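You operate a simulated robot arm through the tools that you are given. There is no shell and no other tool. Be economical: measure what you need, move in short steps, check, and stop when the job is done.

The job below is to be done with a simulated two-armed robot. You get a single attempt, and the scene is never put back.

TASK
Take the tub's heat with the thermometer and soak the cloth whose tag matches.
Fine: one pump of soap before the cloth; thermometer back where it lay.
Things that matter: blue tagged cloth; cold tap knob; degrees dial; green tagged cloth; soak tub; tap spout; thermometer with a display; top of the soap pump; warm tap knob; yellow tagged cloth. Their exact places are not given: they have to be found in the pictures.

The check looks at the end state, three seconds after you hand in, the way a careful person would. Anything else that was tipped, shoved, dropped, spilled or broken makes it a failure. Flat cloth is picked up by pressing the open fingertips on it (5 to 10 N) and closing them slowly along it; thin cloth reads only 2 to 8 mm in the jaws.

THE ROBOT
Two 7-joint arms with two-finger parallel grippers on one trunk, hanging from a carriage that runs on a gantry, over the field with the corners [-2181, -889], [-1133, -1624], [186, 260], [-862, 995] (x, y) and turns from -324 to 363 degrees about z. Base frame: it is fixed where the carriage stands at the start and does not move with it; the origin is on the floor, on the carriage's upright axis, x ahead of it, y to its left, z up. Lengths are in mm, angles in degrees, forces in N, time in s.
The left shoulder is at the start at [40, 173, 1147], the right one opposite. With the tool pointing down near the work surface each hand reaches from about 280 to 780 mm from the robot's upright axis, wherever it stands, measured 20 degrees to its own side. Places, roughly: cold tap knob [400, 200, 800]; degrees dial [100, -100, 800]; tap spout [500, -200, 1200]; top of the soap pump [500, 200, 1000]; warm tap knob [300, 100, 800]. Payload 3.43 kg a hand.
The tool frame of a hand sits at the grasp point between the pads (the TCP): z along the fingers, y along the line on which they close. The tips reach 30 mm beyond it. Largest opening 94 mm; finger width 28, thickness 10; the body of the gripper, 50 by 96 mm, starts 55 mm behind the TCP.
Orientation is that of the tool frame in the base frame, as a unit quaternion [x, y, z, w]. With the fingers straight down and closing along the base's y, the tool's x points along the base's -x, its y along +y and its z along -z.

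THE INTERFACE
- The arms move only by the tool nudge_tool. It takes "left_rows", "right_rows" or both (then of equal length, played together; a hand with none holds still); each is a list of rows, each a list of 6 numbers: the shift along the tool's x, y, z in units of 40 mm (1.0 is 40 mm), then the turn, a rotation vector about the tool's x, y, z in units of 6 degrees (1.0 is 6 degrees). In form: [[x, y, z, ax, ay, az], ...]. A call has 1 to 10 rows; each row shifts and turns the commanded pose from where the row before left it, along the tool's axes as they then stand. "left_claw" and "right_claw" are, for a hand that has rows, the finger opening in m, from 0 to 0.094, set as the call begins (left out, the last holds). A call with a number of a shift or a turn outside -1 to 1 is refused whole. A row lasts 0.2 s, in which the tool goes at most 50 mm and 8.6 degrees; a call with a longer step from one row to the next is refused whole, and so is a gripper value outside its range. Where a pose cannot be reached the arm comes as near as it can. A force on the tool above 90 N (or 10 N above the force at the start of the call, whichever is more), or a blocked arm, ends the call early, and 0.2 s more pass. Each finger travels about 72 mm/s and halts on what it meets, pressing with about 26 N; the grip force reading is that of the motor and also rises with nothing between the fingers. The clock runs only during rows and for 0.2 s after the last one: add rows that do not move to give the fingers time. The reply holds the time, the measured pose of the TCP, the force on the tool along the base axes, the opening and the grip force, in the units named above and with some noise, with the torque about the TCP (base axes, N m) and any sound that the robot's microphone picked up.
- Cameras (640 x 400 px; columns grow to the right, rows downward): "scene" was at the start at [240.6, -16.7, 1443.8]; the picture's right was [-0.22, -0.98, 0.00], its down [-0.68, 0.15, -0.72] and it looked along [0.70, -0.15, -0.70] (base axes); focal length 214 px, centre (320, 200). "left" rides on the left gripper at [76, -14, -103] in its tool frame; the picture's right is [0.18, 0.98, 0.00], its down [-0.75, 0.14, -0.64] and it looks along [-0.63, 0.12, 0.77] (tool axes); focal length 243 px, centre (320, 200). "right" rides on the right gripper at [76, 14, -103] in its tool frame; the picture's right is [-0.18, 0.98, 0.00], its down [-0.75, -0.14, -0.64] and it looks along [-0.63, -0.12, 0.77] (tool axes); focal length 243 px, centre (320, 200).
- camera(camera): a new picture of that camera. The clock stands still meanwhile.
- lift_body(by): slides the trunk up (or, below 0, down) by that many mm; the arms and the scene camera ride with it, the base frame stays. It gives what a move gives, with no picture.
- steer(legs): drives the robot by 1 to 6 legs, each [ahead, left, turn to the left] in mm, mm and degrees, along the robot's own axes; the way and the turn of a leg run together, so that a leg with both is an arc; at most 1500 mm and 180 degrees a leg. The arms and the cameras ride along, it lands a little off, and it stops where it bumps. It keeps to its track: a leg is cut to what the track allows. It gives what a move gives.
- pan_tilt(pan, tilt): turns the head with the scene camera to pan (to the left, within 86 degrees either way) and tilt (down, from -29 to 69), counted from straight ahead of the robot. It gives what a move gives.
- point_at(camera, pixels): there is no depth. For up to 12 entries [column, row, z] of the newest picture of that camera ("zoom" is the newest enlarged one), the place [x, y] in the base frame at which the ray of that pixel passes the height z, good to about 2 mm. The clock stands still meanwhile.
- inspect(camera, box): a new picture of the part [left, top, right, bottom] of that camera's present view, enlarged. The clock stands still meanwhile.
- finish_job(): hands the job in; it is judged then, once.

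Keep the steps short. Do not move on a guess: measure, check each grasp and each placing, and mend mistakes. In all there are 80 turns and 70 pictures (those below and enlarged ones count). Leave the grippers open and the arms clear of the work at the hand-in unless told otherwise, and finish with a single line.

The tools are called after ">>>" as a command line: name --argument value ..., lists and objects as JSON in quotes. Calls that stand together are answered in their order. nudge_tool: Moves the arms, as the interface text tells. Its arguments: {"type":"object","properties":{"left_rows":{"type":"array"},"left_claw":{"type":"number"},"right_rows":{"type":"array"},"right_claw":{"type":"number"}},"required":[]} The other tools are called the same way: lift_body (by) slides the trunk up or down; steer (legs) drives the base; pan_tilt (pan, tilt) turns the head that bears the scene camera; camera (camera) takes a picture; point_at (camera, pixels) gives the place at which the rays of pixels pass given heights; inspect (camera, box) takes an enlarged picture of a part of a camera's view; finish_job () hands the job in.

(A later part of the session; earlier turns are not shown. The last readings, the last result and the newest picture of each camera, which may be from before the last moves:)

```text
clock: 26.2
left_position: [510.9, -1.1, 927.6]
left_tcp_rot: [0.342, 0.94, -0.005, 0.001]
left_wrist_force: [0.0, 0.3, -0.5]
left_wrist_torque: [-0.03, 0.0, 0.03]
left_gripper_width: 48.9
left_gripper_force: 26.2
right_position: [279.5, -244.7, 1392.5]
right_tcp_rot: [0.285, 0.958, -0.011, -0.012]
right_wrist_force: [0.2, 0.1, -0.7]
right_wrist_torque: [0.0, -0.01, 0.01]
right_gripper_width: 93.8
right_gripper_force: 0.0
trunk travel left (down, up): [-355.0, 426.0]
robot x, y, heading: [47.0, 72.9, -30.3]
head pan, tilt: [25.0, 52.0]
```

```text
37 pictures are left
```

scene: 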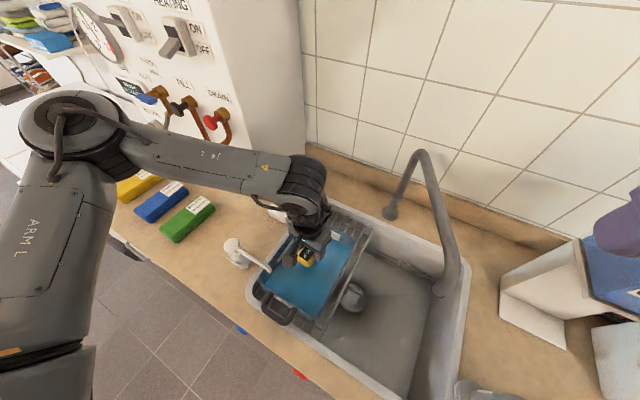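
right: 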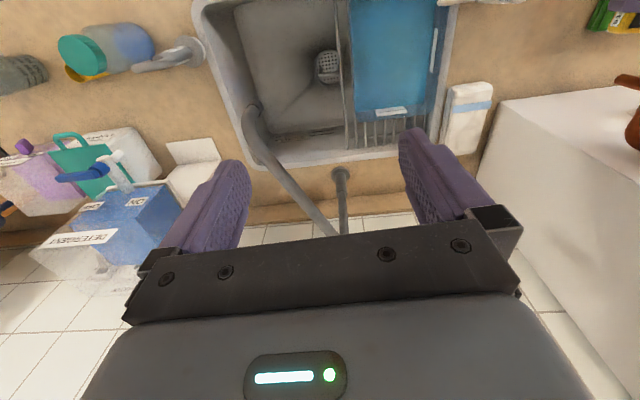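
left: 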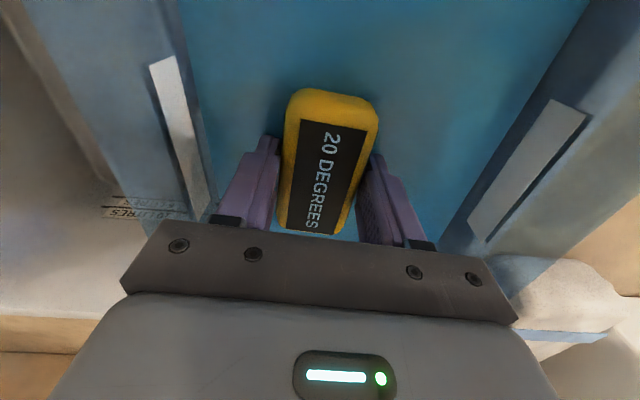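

Still above water, a bit close to the right-hand wall. Shift 15 mm to the left and lower 25 mm more.

>>> nudge_tool --left_rows '[[0, 0.37, 0, 0, 0, 0], [0, 0, 0, 0, 0, 0]]'

>>> lift_body --by -25

>>> camera --camera "left"

```text
clock: 26.8
left_position: [521.5, 10.7, 926.2]
left_tcp_rot: [0.343, 0.939, -0.006, 0.001]
left_wrist_force: [-0.1, -1.1, -0.6]
left_wrist_torque: [-0.01, 0.0, 0.02]
left_gripper_width: 48.9
left_gripper_force: 25.7
right_position: [278.4, -246.0, 1393.9]
right_tcp_rot: [0.285, 0.959, -0.01, -0.011]
right_wrist_force: [0.3, -0.2, 0.4]
right_wrist_torque: [0.04, 0.02, -0.02]
right_gripper_width: 94.1
right_gripper_force: 0.0
trunk travel left (down, up): [-355.0, 426.0]
robot x, y, heading: [48.1, 72.4, -30.2]
head pan, tilt: [25.0, 52.0]
```

```text
clock: 27.5
left_position: [522.4, 9.7, 904.8]
left_tcp_rot: [0.343, 0.939, -0.005, 0.002]
left_wrist_force: [-15.1, 6.8, 45.0]
left_wrist_torque: [1.52, 0.05, 0.55]
left_gripper_width: 48.6
left_gripper_force: 25.8
right_position: [279.5, -244.8, 1368.6]
right_tcp_rot: [0.284, 0.959, -0.011, -0.011]
right_wrist_force: [0.5, 0.2, -0.5]
right_wrist_torque: [0.0, 0.01, 0.0]
right_gripper_width: 94.2
right_gripper_force: 0.0
trunk travel left (down, up): [-330.0, 451.0]
robot x, y, heading: [47.6, 70.9, -30.5]
head pan, tilt: [25.0, 52.0]
```

```text
36 pictures are left
```

left: 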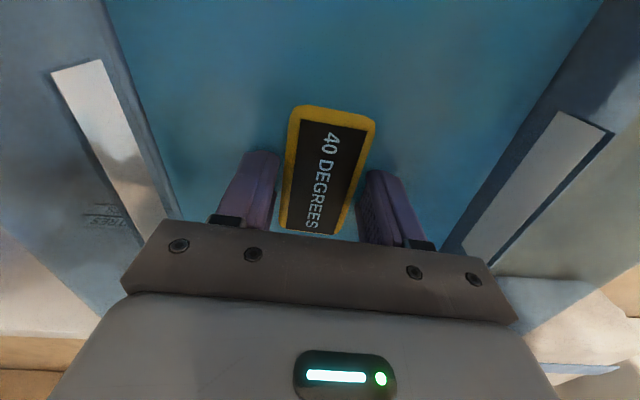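

It reads 40 and touches the tub floor (45 N). I'll raise 8 mm to relieve it, wait a while, and read again to be sure it's settled.

>>> lift_body --by 8

>>> nudge_tool --left_rows '[[0, 0, 0, 0, 0, 0], [0, 0, 0, 0, 0, 0], [0, 0, 0, 0, 0, 0], [0, 0, 0, 0, 0, 0], [0, 0, 0, 0, 0, 0], [0, 0, 0, 0, 0, 0], [0, 0, 0, 0, 0, 0], [0, 0, 0, 0, 0, 0], [0, 0, 0, 0, 0, 0], [0, 0, 0, 0, 0, 0]]'

>>> inspect --camera "left" --box '[240, 80, 432, 240]'

```text
clock: 28.1
left_position: [521.3, 10.6, 909.0]
left_tcp_rot: [0.343, 0.939, -0.004, 0.001]
left_wrist_force: [0.3, -0.5, -0.3]
left_wrist_torque: [-0.02, 0.02, -0.01]
left_gripper_width: 48.5
left_gripper_force: 25.7
right_position: [278.5, -245.4, 1376.2]
right_tcp_rot: [0.285, 0.958, -0.011, -0.012]
right_wrist_force: [0.7, -0.6, 0.0]
right_wrist_torque: [0.02, 0.01, 0.04]
right_gripper_width: 94.2
right_gripper_force: 0.0
trunk travel left (down, up): [-338.0, 443.0]
robot x, y, heading: [50.1, 69.1, -30.2]
head pan, tilt: [25.0, 52.0]
```

```text
clock: 30.3
left_position: [521.3, 10.8, 909.9]
left_tcp_rot: [0.342, 0.94, -0.005, 0.001]
left_wrist_force: [-0.2, -1.1, -0.4]
left_wrist_torque: [-0.02, 0.01, 0.02]
left_gripper_width: 48.6
left_gripper_force: 25.9
right_position: [278.9, -245.4, 1376.2]
right_tcp_rot: [0.284, 0.959, -0.011, -0.012]
right_wrist_force: [-0.1, 0.3, 0.5]
right_wrist_torque: [0.0, 0.02, -0.05]
right_gripper_width: 94.1
right_gripper_force: 0.0
trunk travel left (down, up): [-338.0, 443.0]
robot x, y, heading: [47.3, 72.4, -30.4]
head pan, tilt: [25.0, 52.0]
```

```text
2.50 times, centred on (336, 160) of left
```

zoom: 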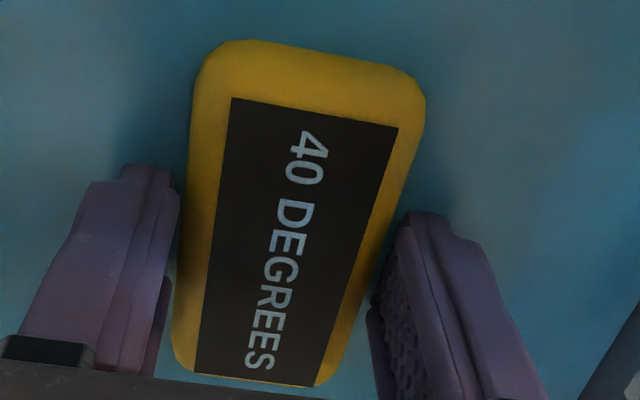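

Settled at 40: the yellow cloth. Raising the trunk 172 mm, then sliding back left 200 mm.

>>> lift_body --by 172

>>> steer --legs '[[17.3, 199, 0]]'

```text
clock: 32.2
left_position: [520.8, 8.8, 1082.2]
left_tcp_rot: [0.343, 0.939, -0.005, 0.001]
left_wrist_force: [0.1, 0.2, 0.2]
left_wrist_torque: [0.02, 0.0, -0.03]
left_gripper_width: 48.6
left_gripper_force: 25.4
right_position: [278.2, -245.1, 1548.3]
right_tcp_rot: [0.284, 0.959, -0.01, -0.011]
right_wrist_force: [-0.7, -0.4, -0.2]
right_wrist_torque: [0.02, 0.03, 0.01]
right_gripper_width: 94.2
right_gripper_force: 0.1
trunk travel left (down, up): [-510.0, 271.0]
robot x, y, heading: [50.1, 73.1, -30.1]
head pan, tilt: [25.0, 52.0]
```

```text
clock: 33.8
left_position: [636.5, 173.8, 1081.4]
left_tcp_rot: [0.344, 0.939, -0.006, 0.0]
left_wrist_force: [0.4, -0.4, -0.4]
left_wrist_torque: [0.01, 0.03, 0.02]
left_gripper_width: 48.6
left_gripper_force: 26.1
right_position: [394.1, -81.1, 1547.8]
right_tcp_rot: [0.285, 0.958, -0.01, -0.011]
right_wrist_force: [0.1, -0.6, 0.7]
right_wrist_torque: [0.03, 0.01, 0.0]
right_gripper_width: 94.0
right_gripper_force: 0.1
trunk travel left (down, up): [-510.0, 271.0]
robot x, y, heading: [164.2, 236.9, -30.3]
head pan, tilt: [25.0, 52.0]
```

>>> nudge_tool --left_rows '[[0.615, 0.893, 0, 0, 0, 0], [0.615, 0.893, 0, 0, 0, 0], [0.615, 0.893, 0, 0, 0, 0], [0, 0, 1, 0, 0, 0], [0, 0, 1, 0, 0, 0], [0, 0, 0.9, 0, 0, 0]]'

```text
clock: 35.2
left_position: [648.8, 300.3, 963.3]
left_tcp_rot: [0.343, 0.939, -0.005, 0.002]
left_wrist_force: [-0.5, -0.1, -0.5]
left_wrist_torque: [0.0, 0.01, -0.02]
left_gripper_width: 48.8
left_gripper_force: 26.0
right_position: [394.2, -81.4, 1548.8]
right_tcp_rot: [0.284, 0.959, -0.009, -0.011]
right_wrist_force: [0.4, 0.4, -0.4]
right_wrist_torque: [-0.01, 0.01, 0.0]
right_gripper_width: 94.0
right_gripper_force: 0.1
trunk travel left (down, up): [-510.0, 271.0]
robot x, y, heading: [163.5, 235.0, -30.1]
head pan, tilt: [25.0, 52.0]
```

>>> nudge_tool --left_rows '[[0.04, 0.07, 0.4, 0, 0, 0], [0, 0, 0.36, 0, 0, 0], [0, 0, 0.06, 0, 0, 0]]'

>>> camera --camera "left"

```text
clock: 36.0
left_position: [649.9, 304.6, 930.7]
left_tcp_rot: [0.342, 0.94, -0.006, 0.001]
left_wrist_force: [-0.2, 0.6, 0.3]
left_wrist_torque: [0.0, 0.0, 0.01]
left_gripper_width: 48.7
left_gripper_force: 25.7
right_position: [392.9, -81.7, 1546.6]
right_tcp_rot: [0.285, 0.958, -0.01, -0.011]
right_wrist_force: [0.6, -0.1, -0.1]
right_wrist_torque: [-0.05, -0.01, 0.0]
right_gripper_width: 94.1
right_gripper_force: 0.0
trunk travel left (down, up): [-510.0, 271.0]
robot x, y, heading: [163.7, 238.7, -30.4]
head pan, tilt: [25.0, 52.0]
```

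```text
34 pictures are left
```

left: 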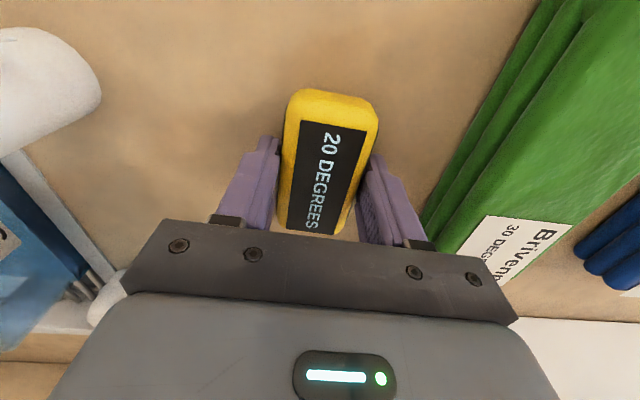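

Same picture as at the grasp. Down 2 mm more, open to 70 mm, then lift.

>>> nudge_tool --left_rows '[[0, 0, 0.04, 0, 0, 0]]'

>>> nudge_tool --left_rows '[[0, 0, 0, 0, 0, 0], [0, 0, 0, 0, 0, 0], [0, 0, -0.5, 0, 0, 0], [0, 0, -1, 0, 0, 0], [0, 0, -1, 0, 0, 0], [0, 0, -1, 0, 0, 0]]' --left_claw 0.072

>>> camera --camera "left"

```text
clock: 36.4
left_position: [650.6, 305.3, 932.3]
left_tcp_rot: [0.344, 0.939, -0.005, 0.001]
left_wrist_force: [-4.2, 0.6, 17.2]
left_wrist_torque: [0.52, -0.01, 0.2]
left_gripper_width: 48.7
left_gripper_force: 25.8
right_position: [395.1, -80.2, 1547.7]
right_tcp_rot: [0.285, 0.958, -0.01, -0.011]
right_wrist_force: [0.7, 0.0, 0.0]
right_wrist_torque: [0.03, 0.01, -0.01]
right_gripper_width: 94.0
right_gripper_force: 0.1
trunk travel left (down, up): [-510.0, 271.0]
robot x, y, heading: [160.6, 232.4, -30.2]
head pan, tilt: [25.0, 52.0]
```

```text
clock: 37.8
left_position: [650.4, 306.2, 1070.4]
left_tcp_rot: [0.342, 0.94, -0.004, 0.001]
left_wrist_force: [-0.3, -1.3, 0.7]
left_wrist_torque: [0.01, 0.04, 0.01]
left_gripper_width: 72.1
left_gripper_force: 0.0
right_position: [393.6, -81.7, 1547.1]
right_tcp_rot: [0.285, 0.959, -0.01, -0.012]
right_wrist_force: [0.4, 0.2, -0.5]
right_wrist_torque: [0.0, 0.05, 0.04]
right_gripper_width: 93.8
right_gripper_force: 0.0
trunk travel left (down, up): [-510.0, 271.0]
robot x, y, heading: [163.6, 234.9, -30.4]
head pan, tilt: [25.0, 52.0]
```

```text
33 pictures are left
```

left: 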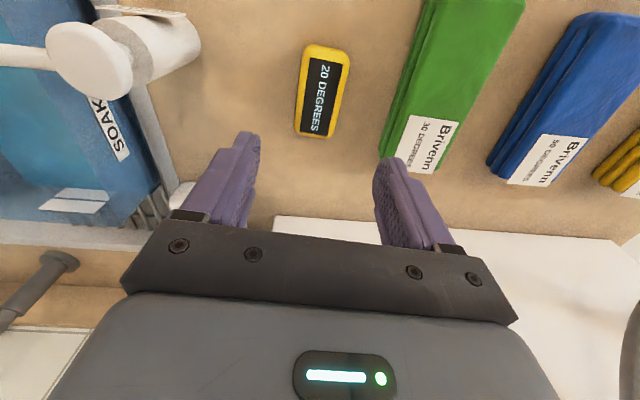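

Thermometer is back, reading 20. Next the soap pump: fingers closed, hand above the pump head at about [545,212].

>>> nudge_tool --left_rows '[[0, 0, -0.6, 0, 0, 0], [0.12, -0.87, 0, 0, 0, 0], [0.12, -0.87, 0, 0, 0, 0], [0.12, -0.87, 0, 0, 0, 0], [0.12, -0.87, 0, 0, 0, 0]]' --left_claw 0.0

>>> camera --camera "left"

>>> camera --camera "scene"

```text
clock: 39.0
left_position: [549.3, 211.2, 1093.7]
left_tcp_rot: [0.345, 0.938, -0.006, 0.0]
left_wrist_force: [-0.3, 0.9, 0.6]
left_wrist_torque: [0.03, -0.03, 0.0]
left_gripper_width: 0.0
left_gripper_force: 26.0
left hand out of reach, approached as far as the arm can: row 5
right_position: [394.0, -81.1, 1549.3]
right_tcp_rot: [0.285, 0.959, -0.01, -0.012]
right_wrist_force: [-0.4, 0.1, -0.3]
right_wrist_torque: [-0.03, -0.02, 0.0]
right_gripper_width: 93.8
right_gripper_force: 0.0
trunk travel left (down, up): [-510.0, 271.0]
robot x, y, heading: [162.9, 233.0, -30.4]
head pan, tilt: [25.0, 52.0]
```

```text
32 pictures are left
```

left: 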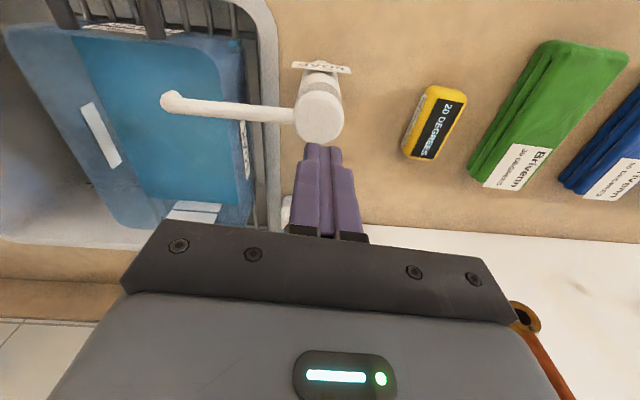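

```text
31 pictures are left
```

scene: 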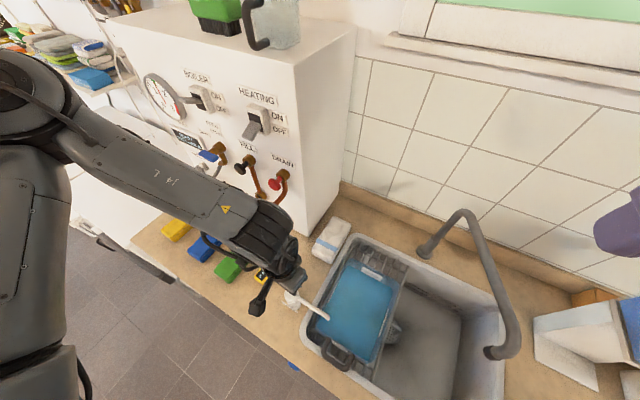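

>>> point_at --camera "left" --pixels '[[320, 117, 990], [320, 117, 1006], [320, 117, 1020], [170, 102, 990], [186, 210, 925]]'

```text
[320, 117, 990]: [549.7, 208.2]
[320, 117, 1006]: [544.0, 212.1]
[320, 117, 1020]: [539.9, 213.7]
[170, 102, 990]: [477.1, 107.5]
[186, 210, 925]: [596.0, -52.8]
```

Pump head centre [544.5,212]. Small correction, then lower with the trunk to just above (tips ≈1015).

>>> nudge_tool --left_rows '[[0.1, -0.04, 0, 0, 0, 0], [0, 0, 0, 0, 0, 0]]'

>>> lift_body --by -46

>>> inspect --camera "left" --box '[220, 60, 420, 185]'

>>> inspect --camera "scene" --box '[230, 240, 358, 320]'

```text
clock: 39.6
left_position: [548.0, 213.1, 1093.9]
left_tcp_rot: [0.344, 0.939, -0.005, 0.002]
left_wrist_force: [-0.9, -0.9, -1.1]
left_wrist_torque: [-0.01, 0.0, 0.04]
left_gripper_width: 0.0
left_gripper_force: 26.2
right_position: [393.5, -81.9, 1549.2]
right_tcp_rot: [0.284, 0.959, -0.011, -0.011]
right_wrist_force: [0.1, -0.3, 0.2]
right_wrist_torque: [-0.02, -0.02, 0.04]
right_gripper_width: 93.9
right_gripper_force: 0.0
trunk travel left (down, up): [-510.0, 271.0]
robot x, y, heading: [164.0, 231.5, -30.4]
head pan, tilt: [25.0, 52.0]
```

```text
clock: 40.5
left_position: [547.0, 214.4, 1048.3]
left_tcp_rot: [0.343, 0.939, -0.005, 0.001]
left_wrist_force: [-1.1, -0.1, 1.2]
left_wrist_torque: [0.02, 0.0, -0.01]
left_gripper_width: 0.1
left_gripper_force: 26.1
right_position: [394.4, -80.4, 1502.5]
right_tcp_rot: [0.284, 0.959, -0.01, -0.012]
right_wrist_force: [-0.8, 0.0, 0.7]
right_wrist_torque: [0.01, 0.0, 0.0]
right_gripper_width: 94.2
right_gripper_force: 0.0
trunk travel left (down, up): [-464.0, 317.0]
robot x, y, heading: [167.0, 239.0, -30.3]
head pan, tilt: [25.0, 52.0]
```

```text
3.20 times, centred on (320, 122) of left
```

zoom: 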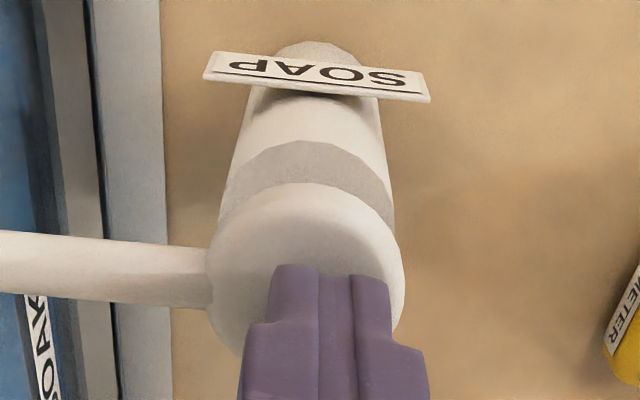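

```text
5.00 times, centred on (294, 280) of scene
```

zoom: 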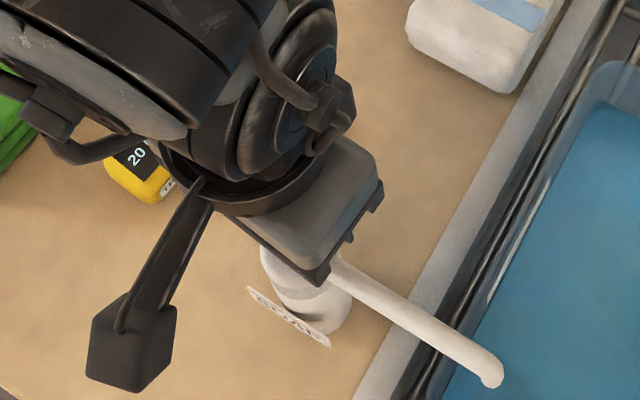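

>>> point_at --camera "left" --pixels '[[315, 142.8, 1000], [315, 142.8, 1006], [315, 142.8, 1012]]'

```text
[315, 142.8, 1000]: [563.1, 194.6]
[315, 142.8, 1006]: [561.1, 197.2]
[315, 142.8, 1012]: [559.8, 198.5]
```

Projected by hand, the head is 4 mm along +x and 3 mm along −y in the tool frame. Correcting, then lowering in small trunk steps.

>>> nudge_tool --left_rows '[[0.1, -0.085, 0, 0, 0, 0], [0, 0, 0, 0, 0, 0]]'

>>> lift_body --by -15

```text
clock: 41.1
left_position: [541.3, 214.2, 1047.4]
left_tcp_rot: [0.344, 0.939, -0.005, 0.002]
left_wrist_force: [0.2, -0.9, 1.9]
left_wrist_torque: [0.02, 0.03, 0.02]
left_gripper_width: 0.0
left_gripper_force: 25.6
right_position: [394.0, -81.2, 1502.4]
right_tcp_rot: [0.285, 0.958, -0.011, -0.011]
right_wrist_force: [-0.3, -0.5, 0.3]
right_wrist_torque: [0.0, 0.0, 0.03]
right_gripper_width: 94.0
right_gripper_force: 0.1
trunk travel left (down, up): [-464.0, 317.0]
robot x, y, heading: [163.9, 233.2, -30.2]
head pan, tilt: [25.0, 52.0]
```

```text
clock: 41.7
left_position: [543.0, 213.7, 1035.2]
left_tcp_rot: [0.343, 0.939, -0.006, 0.002]
left_wrist_force: [-9.7, 3.8, 43.4]
left_wrist_torque: [0.23, 0.44, 0.34]
left_gripper_width: 0.0
left_gripper_force: 25.5
right_position: [394.0, -80.8, 1488.4]
right_tcp_rot: [0.285, 0.958, -0.011, -0.011]
right_wrist_force: [-0.1, -1.2, 0.3]
right_wrist_torque: [0.0, -0.01, -0.01]
right_gripper_width: 94.0
right_gripper_force: 0.0
trunk travel left (down, up): [-449.0, 332.0]
robot x, y, heading: [161.7, 237.3, -30.2]
head pan, tilt: [25.0, 52.0]
```

>>> camera --camera "left"

>>> lift_body --by -3

```text
28 pictures are left
```

left: 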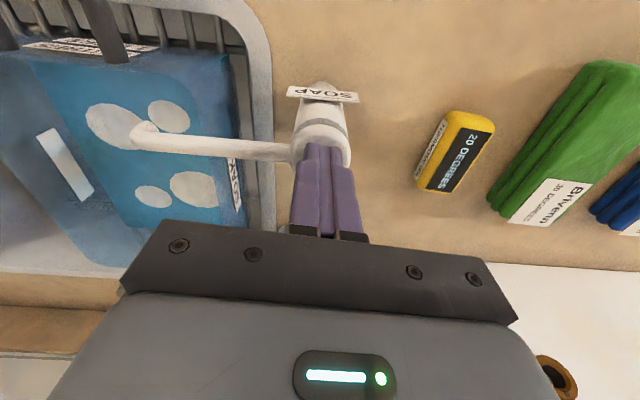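

```text
clock: 42.1
left_position: [541.7, 213.4, 1035.0]
left_tcp_rot: [0.345, 0.939, -0.007, 0.002]
left_wrist_force: [-4.2, 8.1, 28.8]
left_wrist_torque: [0.42, 0.29, 0.0]
left_gripper_width: 0.0
left_gripper_force: 26.1
right_position: [395.1, -80.0, 1485.4]
right_tcp_rot: [0.285, 0.958, -0.01, -0.012]
right_wrist_force: [0.7, -0.1, -0.4]
right_wrist_torque: [0.01, -0.02, 0.0]
right_gripper_width: 94.1
right_gripper_force: 0.0
trunk travel left (down, up): [-448.0, 333.0]
robot x, y, heading: [159.5, 241.2, -30.2]
head pan, tilt: [25.0, 52.0]
stopped: the force on the tool passed its limit at 98 N (the readings are from after the stop); the commanded pose is now the measured one
```

Soap foam shows in the tub: one pump is done (the extra push never released the head). Raising well clear.

>>> lift_body --by 80

>>> camera --camera "left"

```text
clock: 43.3
left_position: [541.8, 211.8, 1114.5]
left_tcp_rot: [0.345, 0.939, -0.009, 0.003]
left_wrist_force: [-0.3, 0.8, 0.8]
left_wrist_torque: [-0.02, -0.03, -0.04]
left_gripper_width: 0.0
left_gripper_force: 26.1
right_position: [393.4, -81.3, 1565.8]
right_tcp_rot: [0.285, 0.959, -0.009, -0.011]
right_wrist_force: [-0.7, 0.4, 0.2]
right_wrist_torque: [-0.01, -0.01, 0.0]
right_gripper_width: 93.8
right_gripper_force: 0.1
trunk travel left (down, up): [-528.0, 253.0]
robot x, y, heading: [161.1, 235.4, -30.1]
head pan, tilt: [25.0, 52.0]
```

```text
27 pictures are left
```

left: 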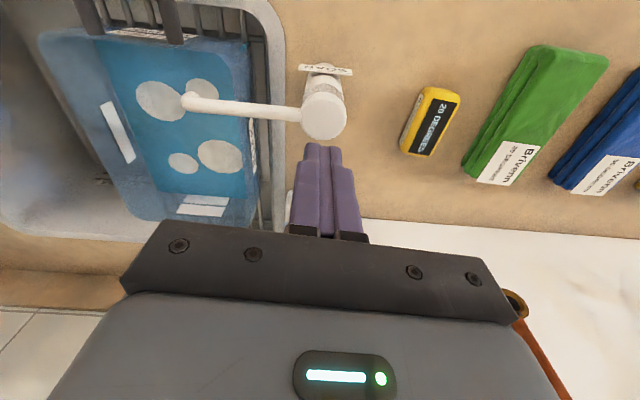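

Pump head is back up; foam is in the tub. For the yellow cloth: slide 28 mm more left, turn the robot 37° left, lower the trunk 200 mm for reach, and look.

>>> steer --legs '[[2.4, 28, 0], [0, 0, 37]]'

>>> lift_body --by -130

>>> camera --camera "scene"

>>> camera --camera "left"

```text
clock: 45.9
left_position: [495.0, 467.7, 1115.7]
left_tcp_rot: [0.028, 1.0, -0.007, 0.004]
left_wrist_force: [-0.3, -0.5, -0.5]
left_wrist_torque: [0.01, 0.02, 0.05]
left_gripper_width: 0.0
left_gripper_force: 26.5
right_position: [553.7, 145.0, 1566.1]
right_tcp_rot: [-0.035, 0.999, -0.014, -0.007]
right_wrist_force: [0.4, -0.1, -0.1]
right_wrist_torque: [-0.01, -0.02, 0.03]
right_gripper_width: 93.8
right_gripper_force: 0.1
trunk travel left (down, up): [-528.0, 253.0]
robot x, y, heading: [179.7, 256.5, 7.0]
head pan, tilt: [25.0, 52.0]
```

```text
clock: 47.5
left_position: [494.2, 466.8, 985.3]
left_tcp_rot: [0.028, 1.0, -0.007, 0.004]
left_wrist_force: [1.0, -1.1, 0.0]
left_wrist_torque: [0.04, 0.03, 0.02]
left_gripper_width: 0.1
left_gripper_force: 25.9
right_position: [555.1, 145.1, 1436.4]
right_tcp_rot: [-0.034, 0.999, -0.014, -0.007]
right_wrist_force: [-0.6, -0.2, 0.0]
right_wrist_torque: [0.0, 0.0, 0.01]
right_gripper_width: 94.0
right_gripper_force: 0.0
trunk travel left (down, up): [-398.0, 383.0]
robot x, y, heading: [179.2, 260.1, 6.8]
head pan, tilt: [25.0, 52.0]
```

```text
26 pictures are left
```

scene: 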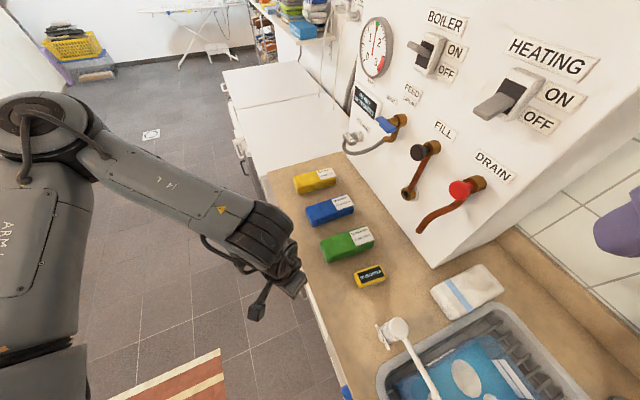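

```text
25 pictures are left
```

left: 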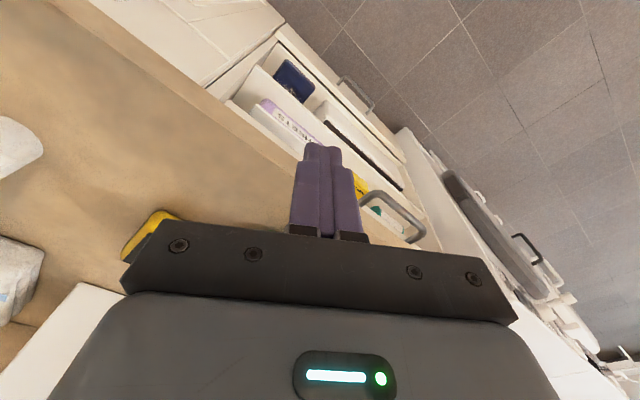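

>>> inspect --camera "scene" --box '[270, 150, 398, 230]'

>>> point_at --camera "zoom" --pixels '[[120, 145, 900], [120, 145, 930], [140, 215, 900], [330, 160, 900]]'

```text
5.00 times, centred on (334, 190) of scene
```

zoom: 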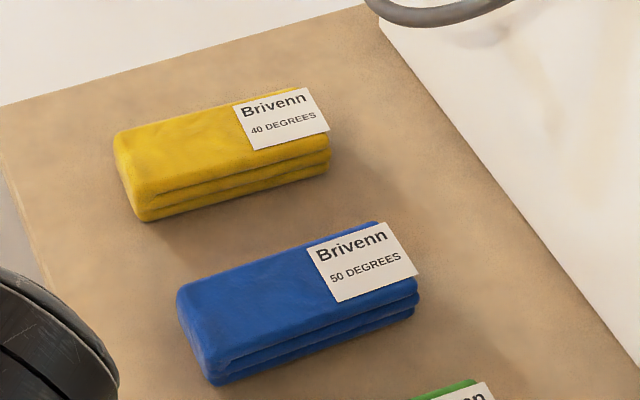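

```text
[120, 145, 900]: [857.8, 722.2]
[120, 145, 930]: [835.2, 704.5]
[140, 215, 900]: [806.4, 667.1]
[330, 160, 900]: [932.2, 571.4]
```

>>> point_at --camera "zoom" --pixels '[[138, 195, 920], [138, 195, 930], [138, 195, 940], [116, 135, 930], [330, 138, 930], [300, 88, 930], [138, 195, 950], [140, 218, 900], [160, 115, 930]]'

```text
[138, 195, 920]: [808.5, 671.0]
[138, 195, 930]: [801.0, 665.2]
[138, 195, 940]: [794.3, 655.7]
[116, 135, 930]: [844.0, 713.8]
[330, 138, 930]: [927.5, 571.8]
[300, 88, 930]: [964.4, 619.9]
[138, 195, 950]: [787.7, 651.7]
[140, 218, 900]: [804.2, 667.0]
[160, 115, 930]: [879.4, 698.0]
```

The yellow stack is about 160×62×25 mm, centre [884,643], top ≈925: it can be gripped across its width. I'll move over its near half [852,667] at z≈1015, then turn the wrist to align; fingers open.

>>> nudge_tool --left_rows '[[-0.865, 0.55, -0.1, 0, 0, 0], [-0.865, 0.55, -0.1, 0, 0, 0], [-0.865, 0.55, -0.1, 0, 0, 0], [-0.865, 0.55, -0.1, 0, 0, 0], [-0.865, 0.55, -0.1, 0, 0, 0], [-0.865, 0.55, -0.1, 0, 0, 0], [-0.865, 0.55, -0.1, 0, 0, 0], [-0.865, 0.55, -0.1, 0, 0, 0], [-0.865, 0.55, 0, 0, 0, 0], [-0.865, 0.55, 0, 0, 0, 0]]' --left_claw 0.094

>>> nudge_tool --left_rows '[[0, 0, 0, 0, 0, 0.94], [0, 0, 0, 0, 0, 0.94], [0, 0, 0, 0, 0, 0.94], [0, 0, 0, 0, 0, 0.94], [0, 0, 0, 0, 0, 0.94], [0, 0, 0, 0, 0, 0.94]]'

>>> camera --camera "left"

```text
clock: 49.7
left_position: [740.9, 691.6, 1033.2]
left_tcp_rot: [0.028, 1.0, -0.007, 0.005]
left_wrist_force: [0.2, 0.3, 0.3]
left_wrist_torque: [-0.03, 0.01, -0.01]
left_gripper_width: 94.0
left_gripper_force: 0.1
left hand out of reach, approached as far as the arm can: row 7, 8, 9, 10
right_position: [555.0, 144.7, 1436.1]
right_tcp_rot: [-0.035, 0.999, -0.013, -0.007]
right_wrist_force: [-0.1, 0.5, 0.5]
right_wrist_torque: [-0.01, 0.02, 0.0]
right_gripper_width: 94.1
right_gripper_force: 0.0
trunk travel left (down, up): [-398.0, 383.0]
robot x, y, heading: [179.3, 257.7, 6.8]
head pan, tilt: [25.0, 52.0]
```

```text
clock: 51.1
left_position: [741.2, 690.0, 1032.4]
left_tcp_rot: [0.318, 0.948, -0.005, 0.006]
left_wrist_force: [0.2, 0.0, 0.9]
left_wrist_torque: [0.0, -0.02, 0.01]
left_gripper_width: 94.0
left_gripper_force: 0.0
right_position: [554.3, 144.3, 1436.3]
right_tcp_rot: [-0.033, 0.999, -0.013, -0.007]
right_wrist_force: [-0.1, -0.6, -0.1]
right_wrist_torque: [0.0, 0.03, 0.03]
right_gripper_width: 94.0
right_gripper_force: 0.0
trunk travel left (down, up): [-398.0, 383.0]
robot x, y, heading: [177.9, 255.5, 7.0]
head pan, tilt: [25.0, 52.0]
```

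```text
23 pictures are left
```

left: 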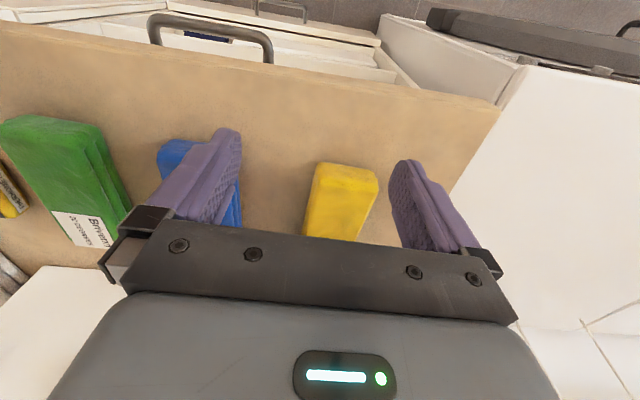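

The hand is short of the target. I'll lower the trunk 50 mm and try extending along the cloth again.

>>> lift_body --by -50

>>> nudge_tool --left_rows '[[-0.8, 0.3, 0, 0, 0, 0], [-0.8, 0.3, 0, 0, 0, 0], [-0.8, 0.3, 0, 0, 0, 0]]'

```text
clock: 52.0
left_position: [740.5, 690.4, 983.2]
left_tcp_rot: [0.318, 0.948, -0.006, 0.007]
left_wrist_force: [0.8, 0.5, 1.0]
left_wrist_torque: [0.01, 0.0, -0.01]
left_gripper_width: 94.2
left_gripper_force: 0.0
right_position: [554.7, 144.3, 1386.5]
right_tcp_rot: [-0.035, 0.999, -0.013, -0.007]
right_wrist_force: [-0.7, -0.1, -0.2]
right_wrist_torque: [0.02, -0.01, 0.02]
right_gripper_width: 94.2
right_gripper_force: 0.0
trunk travel left (down, up): [-348.0, 433.0]
robot x, y, heading: [181.0, 257.5, 6.7]
head pan, tilt: [25.0, 52.0]
```

```text
clock: 52.8
left_position: [740.2, 673.1, 993.2]
left_tcp_rot: [0.317, 0.948, -0.005, 0.009]
left_wrist_force: [-0.7, -0.8, -0.7]
left_wrist_torque: [0.0, 0.03, 0.03]
left_gripper_width: 94.2
left_gripper_force: 0.0
left hand out of reach, approached as far as the arm can: row 1, 2, 3
right_position: [555.4, 143.7, 1385.4]
right_tcp_rot: [-0.034, 0.999, -0.013, -0.007]
right_wrist_force: [0.4, -0.8, 0.2]
right_wrist_torque: [-0.03, -0.02, 0.01]
right_gripper_width: 94.0
right_gripper_force: 0.1
trunk travel left (down, up): [-348.0, 433.0]
robot x, y, heading: [180.1, 256.1, 7.0]
head pan, tilt: [25.0, 52.0]
```

Reach is best with the shoulder nearer the cloth, so I'll raise the trunk 85 mm, pull the hand back from the boiler, and turn the robot right in two steps, keeping the hand clear of the boiler box.

>>> lift_body --by 85

>>> nudge_tool --left_rows '[[1, 0, 0, 0, 0, 0], [1, 0, 0, 0, 0, 0], [1, 0, 0, 0, 0, 0]]'

>>> steer --legs '[[0, 6, 0], [0, 0, -24]]'

```text
clock: 54.0
left_position: [739.6, 672.3, 1077.2]
left_tcp_rot: [0.318, 0.948, -0.004, 0.007]
left_wrist_force: [0.2, 0.1, 0.5]
left_wrist_torque: [0.01, 0.01, 0.03]
left_gripper_width: 94.0
left_gripper_force: 0.0
right_position: [554.6, 144.4, 1471.3]
right_tcp_rot: [-0.034, 0.999, -0.013, -0.008]
right_wrist_force: [0.0, -0.4, 0.1]
right_wrist_torque: [-0.02, 0.01, 0.02]
right_gripper_width: 93.9
right_gripper_force: 0.0
trunk travel left (down, up): [-433.0, 348.0]
robot x, y, heading: [179.7, 254.9, 6.6]
head pan, tilt: [25.0, 52.0]
```

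```text
clock: 54.8
left_position: [643.1, 745.0, 1074.7]
left_tcp_rot: [0.317, 0.948, -0.005, 0.008]
left_wrist_force: [-0.7, -0.6, -0.5]
left_wrist_torque: [-0.01, -0.01, -0.01]
left_gripper_width: 94.0
left_gripper_force: 0.0
right_position: [553.8, 145.8, 1471.1]
right_tcp_rot: [-0.034, 0.999, -0.013, -0.009]
right_wrist_force: [0.0, -0.5, -0.1]
right_wrist_torque: [-0.01, 0.0, -0.01]
right_gripper_width: 94.0
right_gripper_force: 0.0
trunk travel left (down, up): [-433.0, 348.0]
robot x, y, heading: [181.5, 260.2, 6.7]
head pan, tilt: [25.0, 52.0]
```

```text
clock: 56.8
left_position: [801.2, 521.9, 1075.9]
left_tcp_rot: [0.506, 0.863, -0.007, 0.007]
left_wrist_force: [-0.1, 0.1, -0.2]
left_wrist_torque: [-0.01, 0.01, 0.0]
left_gripper_width: 94.0
left_gripper_force: 0.0
right_position: [475.9, 9.4, 1470.9]
right_tcp_rot: [0.172, 0.985, -0.012, -0.01]
right_wrist_force: [0.1, 0.0, -0.3]
right_wrist_torque: [0.01, 0.02, 0.02]
right_gripper_width: 94.2
right_gripper_force: 0.1
trunk travel left (down, up): [-433.0, 348.0]
robot x, y, heading: [176.2, 266.6, -17.1]
head pan, tilt: [25.0, 52.0]
```

>>> nudge_tool --left_rows '[[0.72, 0.68, 0, 0, 0, 0], [0.72, 0.68, 0, 0, 0, 0], [0.72, 0.68, 0, 0, 0, 0], [0.72, 0.68, 0, 0, 0, 0], [0, 0, 0, 0, 0, -0.8], [0, 0, 0, 0, 0, -0.8], [0, 0, 0, 0, 0, -0.8], [0, 0, 0, 0, 0, -0.8], [0, 0, 0, 0, 0, -0.8]]'

```text
clock: 58.8
left_position: [839.0, 674.9, 1072.5]
left_tcp_rot: [0.315, 0.949, -0.008, 0.007]
left_wrist_force: [0.1, 0.2, 0.1]
left_wrist_torque: [0.02, -0.04, 0.01]
left_gripper_width: 93.9
left_gripper_force: 0.1
right_position: [476.9, 9.2, 1470.2]
right_tcp_rot: [0.172, 0.985, -0.012, -0.011]
right_wrist_force: [-0.3, 0.6, -0.1]
right_wrist_torque: [0.0, 0.0, 0.0]
right_gripper_width: 93.8
right_gripper_force: 0.1
trunk travel left (down, up): [-433.0, 348.0]
robot x, y, heading: [174.9, 265.4, -17.0]
head pan, tilt: [25.0, 52.0]
```

Reached in full. A look before descending.

>>> camera --camera "left"

>>> point_at --camera "left" --pixels '[[300, 68, 925], [359, 72, 925], [290, 187, 925], [355, 192, 925]]'

```text
22 pictures are left
```

left: 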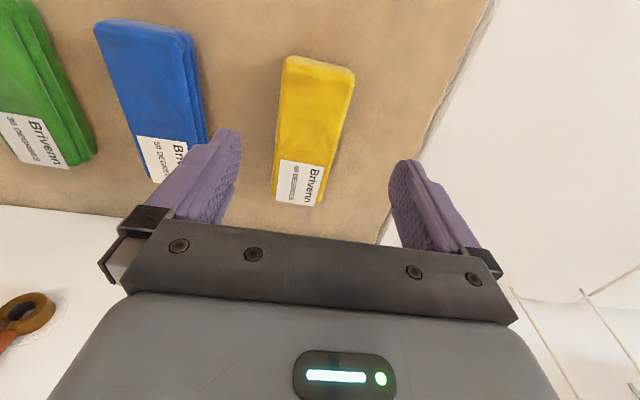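

```text
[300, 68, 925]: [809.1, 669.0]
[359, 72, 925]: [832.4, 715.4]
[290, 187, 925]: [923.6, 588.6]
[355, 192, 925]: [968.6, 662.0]
```

>>> point_at --camera "left" --pixels '[[284, 62, 925], [354, 73, 925], [274, 195, 925], [321, 205, 925], [318, 130, 925]]'

```text
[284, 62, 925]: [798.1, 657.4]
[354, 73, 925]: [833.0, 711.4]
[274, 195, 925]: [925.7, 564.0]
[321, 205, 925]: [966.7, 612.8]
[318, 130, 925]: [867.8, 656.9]
```

Cloth centre [881,636]. I'll grip 25 mm nearer than centre: move to [861,651] and descend to z≈937.

>>> nudge_tool --left_rows '[[0, -0.15, 0.9, 0, 0, 0], [-0.4, 0, 0.8, 0, 0, 0], [-0.4, 0, 0.8, 0, 0, 0], [0, 0, 0.5, 0, 0, 0], [0, 0, 0.4, 0, 0, 0]]'

>>> camera --camera "left"

```text
clock: 60.0
left_position: [861.3, 649.0, 938.4]
left_tcp_rot: [0.316, 0.949, -0.008, 0.006]
left_wrist_force: [0.7, -0.4, 0.5]
left_wrist_torque: [-0.01, -0.01, 0.01]
left_gripper_width: 94.3
left_gripper_force: 0.0
right_position: [475.6, 9.5, 1471.9]
right_tcp_rot: [0.171, 0.985, -0.012, -0.01]
right_wrist_force: [0.8, -0.4, 0.0]
right_wrist_torque: [0.01, -0.03, -0.01]
right_gripper_width: 94.1
right_gripper_force: 0.0
trunk travel left (down, up): [-433.0, 348.0]
robot x, y, heading: [182.9, 260.1, -17.0]
head pan, tilt: [25.0, 52.0]
```

```text
21 pictures are left
```

left: 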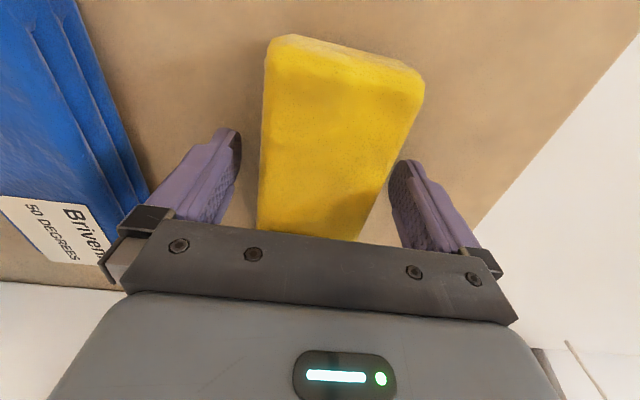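

Fingers straddle the stack. Down 5 mm, then close.

>>> nudge_tool --left_rows '[[0, 0, 0.12, 0, 0, 0], [0, 0, 0, 0, 0, 0]]'

>>> nudge_tool --left_rows '[[0, 0, 0, 0, 0, 0], [0, 0, 0, 0, 0, 0], [0, 0, 0, 0, 0, 0], [0, 0, 0, 0, 0, 0], [0, 0, 0, 0, 0, 0], [0, 0, 0, 0, 0, 0]]' --left_claw 0.0

>>> camera --camera "left"

```text
clock: 60.6
left_position: [861.1, 649.9, 933.1]
left_tcp_rot: [0.316, 0.949, -0.008, 0.006]
left_wrist_force: [-1.3, 0.3, -0.3]
left_wrist_torque: [0.0, 0.01, 0.0]
left_gripper_width: 94.0
left_gripper_force: 0.1
right_position: [475.8, 9.3, 1470.1]
right_tcp_rot: [0.172, 0.985, -0.011, -0.01]
right_wrist_force: [-0.2, 0.9, 0.4]
right_wrist_torque: [-0.04, 0.02, 0.01]
right_gripper_width: 93.6
right_gripper_force: 0.1
trunk travel left (down, up): [-433.0, 348.0]
robot x, y, heading: [177.2, 260.0, -17.1]
head pan, tilt: [25.0, 52.0]
```

```text
clock: 62.0
left_position: [862.1, 648.0, 932.1]
left_tcp_rot: [0.316, 0.949, -0.008, 0.006]
left_wrist_force: [-0.5, -0.5, 1.2]
left_wrist_torque: [-0.03, 0.01, -0.01]
left_gripper_width: 73.7
left_gripper_force: 26.0
right_position: [476.0, 9.4, 1471.5]
right_tcp_rot: [0.172, 0.985, -0.011, -0.009]
right_wrist_force: [0.2, 1.1, 0.2]
right_wrist_torque: [-0.01, 0.0, 0.03]
right_gripper_width: 94.0
right_gripper_force: 0.1
trunk travel left (down, up): [-433.0, 348.0]
robot x, y, heading: [178.1, 264.4, -16.8]
head pan, tilt: [25.0, 52.0]
```

```text
20 pictures are left
```

left: 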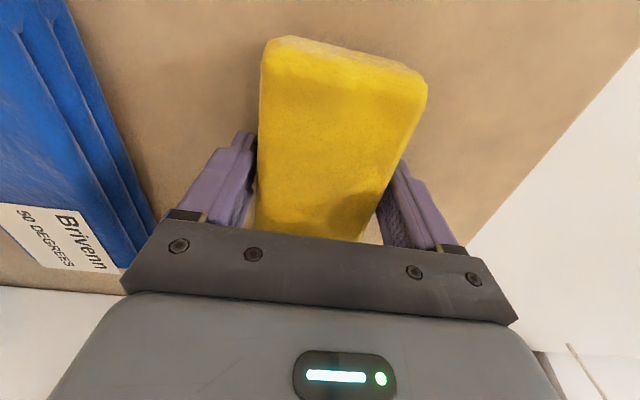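

Gripped at 74 mm with 26 N. Lifting 150 mm by the trunk and checking.

>>> lift_body --by 30

>>> lift_body --by 125

>>> camera --camera "left"

```text
clock: 62.7
left_position: [860.7, 647.3, 962.8]
left_tcp_rot: [0.315, 0.949, -0.008, 0.005]
left_wrist_force: [-0.2, -0.3, -1.0]
left_wrist_torque: [0.03, 0.02, -0.01]
left_gripper_width: 73.8
left_gripper_force: 26.0
right_position: [476.5, 9.4, 1500.9]
right_tcp_rot: [0.172, 0.985, -0.012, -0.01]
right_wrist_force: [-0.3, -0.6, 0.1]
right_wrist_torque: [0.02, -0.01, -0.01]
right_gripper_width: 94.0
right_gripper_force: 0.3
trunk travel left (down, up): [-463.0, 318.0]
robot x, y, heading: [180.1, 265.9, -17.2]
head pan, tilt: [25.0, 52.0]
```

```text
clock: 64.2
left_position: [862.0, 649.0, 1087.8]
left_tcp_rot: [0.316, 0.949, -0.008, 0.004]
left_wrist_force: [0.4, -0.1, 0.1]
left_wrist_torque: [0.0, -0.02, 0.01]
left_gripper_width: 73.7
left_gripper_force: 26.2
right_position: [475.6, 9.5, 1626.6]
right_tcp_rot: [0.172, 0.985, -0.011, -0.01]
right_wrist_force: [0.3, -0.6, -0.1]
right_wrist_torque: [0.02, 0.01, 0.0]
right_gripper_width: 94.2
right_gripper_force: 0.1
trunk travel left (down, up): [-588.0, 193.0]
robot x, y, heading: [182.1, 265.2, -16.7]
head pan, tilt: [25.0, 52.0]
```

```text
19 pictures are left
```

left: 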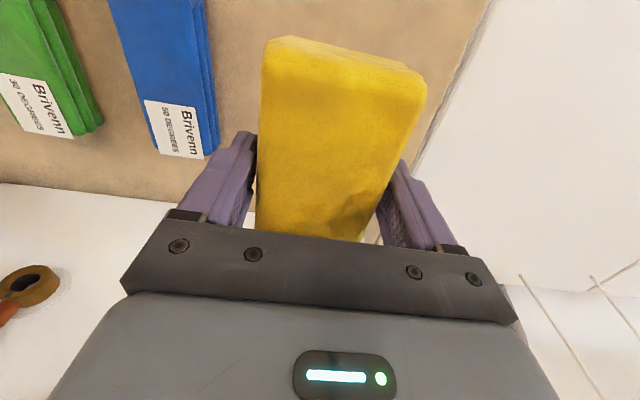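

The yellow cloth is held firmly. The simplest transfer: keep the arm as is and drive the base along the counter to the right ~730 mm. First a look to that side.

>>> pan_tilt --pan -40 --tilt 30

>>> camera --camera "scene"

```text
clock: 65.6
left_position: [861.9, 648.6, 1087.2]
left_tcp_rot: [0.316, 0.949, -0.008, 0.005]
left_wrist_force: [-0.2, 0.1, -0.7]
left_wrist_torque: [0.01, 0.01, 0.0]
left_gripper_width: 73.9
left_gripper_force: 25.8
right_position: [475.7, 9.0, 1627.0]
right_tcp_rot: [0.172, 0.985, -0.012, -0.01]
right_wrist_force: [0.8, -0.4, 0.4]
right_wrist_torque: [-0.02, -0.01, 0.02]
right_gripper_width: 93.7
right_gripper_force: 0.0
trunk travel left (down, up): [-588.0, 193.0]
robot x, y, heading: [178.5, 265.1, -16.6]
head pan, tilt: [-40.0, 30.0]
```

```text
18 pictures are left
```

scene: 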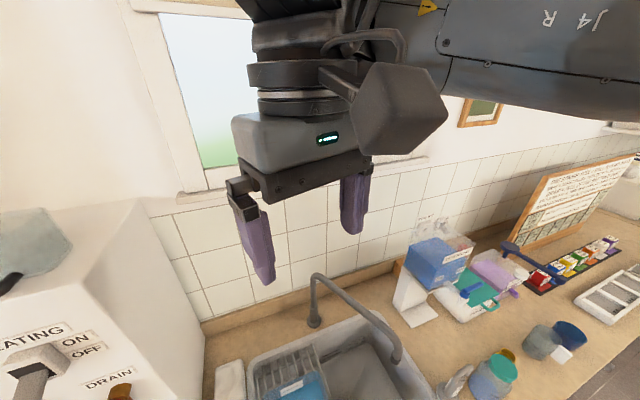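

Way is clear. There's a notice board at (580,200); I'll read it quickly in case it matters.

>>> inspect --camera "scene" --box '[510, 150, 638, 240]'

>>> steer --legs '[[-114, -346, 0]]'

```text
4.44 times, centred on (574, 195) of scene
```

zoom: 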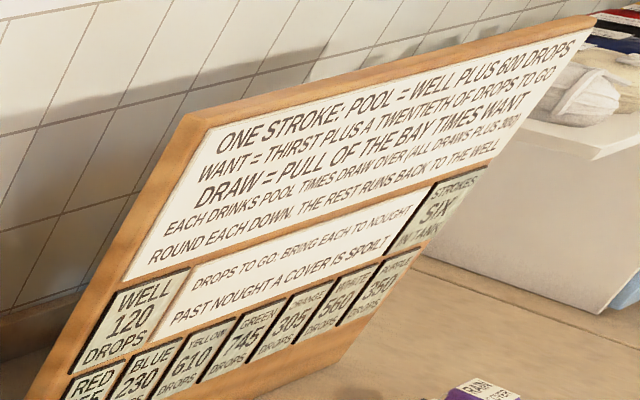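

```text
clock: 67.9
left_position: [651.7, 352.5, 1087.0]
left_tcp_rot: [0.316, 0.949, -0.008, 0.006]
left_wrist_force: [0.1, 0.0, -0.8]
left_wrist_torque: [0.03, 0.04, -0.01]
left_gripper_width: 73.8
left_gripper_force: 26.2
right_position: [264.4, -287.1, 1625.7]
right_tcp_rot: [0.173, 0.985, -0.012, -0.01]
right_wrist_force: [-0.4, -0.1, -0.9]
right_wrist_torque: [0.01, 0.04, 0.0]
right_gripper_width: 93.9
right_gripper_force: 0.1
trunk travel left (down, up): [-588.0, 193.0]
robot x, y, heading: [-35.7, -34.7, -17.2]
head pan, tilt: [-40.0, 30.0]
```

Unrelated board. Second half of the drive.

>>> steer --legs '[[-114, -347, 0]]'

>>> nudge_tool --left_rows '[[-0.75, 0, 0, 0, 0, 0], [-0.75, 0, 0, 0, 0, 0], [0, 0, 0, 0, 0, 0]]'

>>> camera --camera "left"

>>> pan_tilt --pan 50 --tilt 45

>>> camera --camera "scene"

```text
clock: 70.3
left_position: [441.4, 55.8, 1088.3]
left_tcp_rot: [0.315, 0.949, -0.009, 0.005]
left_wrist_force: [-0.5, 0.4, -1.1]
left_wrist_torque: [-0.03, 0.0, 0.0]
left_gripper_width: 73.8
left_gripper_force: 26.4
right_position: [55.9, -584.6, 1626.4]
right_tcp_rot: [0.173, 0.985, -0.012, -0.009]
right_wrist_force: [0.2, -0.1, 0.1]
right_wrist_torque: [0.0, -0.04, 0.0]
right_gripper_width: 94.2
right_gripper_force: 0.0
trunk travel left (down, up): [-588.0, 193.0]
robot x, y, heading: [-241.8, -327.1, -16.5]
head pan, tilt: [-40.0, 30.0]
```

```text
clock: 71.1
left_position: [465.6, 19.1, 1109.0]
left_tcp_rot: [0.316, 0.949, -0.008, 0.007]
left_wrist_force: [-0.4, 0.4, -0.2]
left_wrist_torque: [0.0, 0.0, 0.0]
left_gripper_width: 73.9
left_gripper_force: 25.7
left hand out of reach, approached as far as the arm can: row 1, 2
right_position: [56.1, -584.5, 1626.5]
right_tcp_rot: [0.172, 0.985, -0.011, -0.01]
right_wrist_force: [-0.6, -0.4, -0.1]
right_wrist_torque: [0.0, -0.03, 0.02]
right_gripper_width: 93.9
right_gripper_force: 0.1
trunk travel left (down, up): [-588.0, 193.0]
robot x, y, heading: [-244.4, -333.2, -17.0]
head pan, tilt: [-40.0, 30.0]
```

```text
16 pictures are left
```

left: 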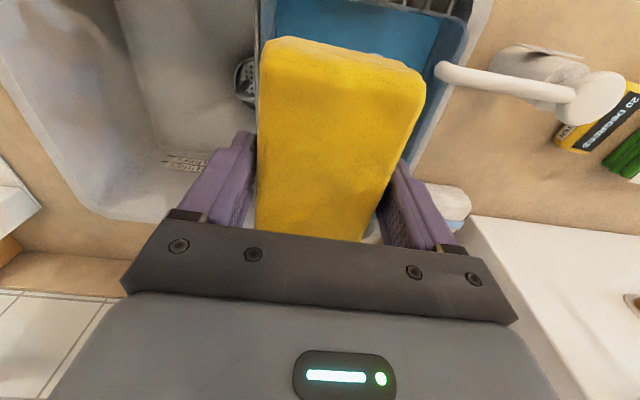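

```text
clock: 72.7
left_position: [464.2, 18.8, 1108.0]
left_tcp_rot: [0.316, 0.949, -0.008, 0.007]
left_wrist_force: [-0.7, -0.4, -0.3]
left_wrist_torque: [0.04, 0.0, 0.0]
left_gripper_width: 73.9
left_gripper_force: 25.9
right_position: [56.7, -585.1, 1625.6]
right_tcp_rot: [0.172, 0.985, -0.011, -0.01]
right_wrist_force: [1.2, 0.5, -0.4]
right_wrist_torque: [-0.01, 0.03, -0.02]
right_gripper_width: 94.2
right_gripper_force: 0.1
trunk travel left (down, up): [-588.0, 193.0]
robot x, y, heading: [-239.7, -333.3, -16.7]
head pan, tilt: [50.0, 45.0]
```

```text
15 pictures are left
```

scene: 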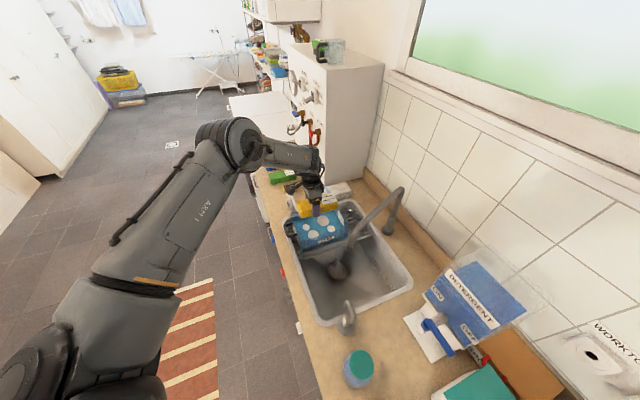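

The arm is at its outer limit. Drive 60 mm back left for slack, then move the hand 45 mm right and 20 mm back with the arm.

>>> steer --legs '[[18.8, 57, 0]]'

>>> nudge_tool --left_rows '[[-0.25, -0.56, 0, 0, 0, 0], [-0.25, -0.56, 0, 0, 0, 0], [0, 0, 0, 0, 0, 0]]'

```text
clock: 73.7
left_position: [499.5, 68.8, 1108.2]
left_tcp_rot: [0.316, 0.949, -0.008, 0.007]
left_wrist_force: [1.3, 0.3, -0.2]
left_wrist_torque: [0.01, 0.03, 0.01]
left_gripper_width: 73.8
left_gripper_force: 25.7
right_position: [90.9, -535.1, 1626.3]
right_tcp_rot: [0.172, 0.985, -0.012, -0.01]
right_wrist_force: [1.0, 0.5, 0.1]
right_wrist_torque: [0.0, 0.01, -0.02]
right_gripper_width: 93.9
right_gripper_force: 0.1
trunk travel left (down, up): [-588.0, 193.0]
robot x, y, heading: [-204.3, -279.1, -16.9]
head pan, tilt: [50.0, 45.0]
```

```text
clock: 74.5
left_position: [488.9, 20.5, 1108.4]
left_tcp_rot: [0.316, 0.949, -0.008, 0.005]
left_wrist_force: [0.2, 0.0, -1.5]
left_wrist_torque: [0.0, 0.01, 0.02]
left_gripper_width: 73.8
left_gripper_force: 25.5
right_position: [91.6, -535.6, 1625.2]
right_tcp_rot: [0.172, 0.985, -0.012, -0.01]
right_wrist_force: [0.5, 0.3, 0.3]
right_wrist_torque: [0.02, -0.01, -0.06]
right_gripper_width: 93.7
right_gripper_force: 0.2
trunk travel left (down, up): [-588.0, 193.0]
robot x, y, heading: [-206.1, -278.7, -16.9]
head pan, tilt: [50.0, 45.0]
```

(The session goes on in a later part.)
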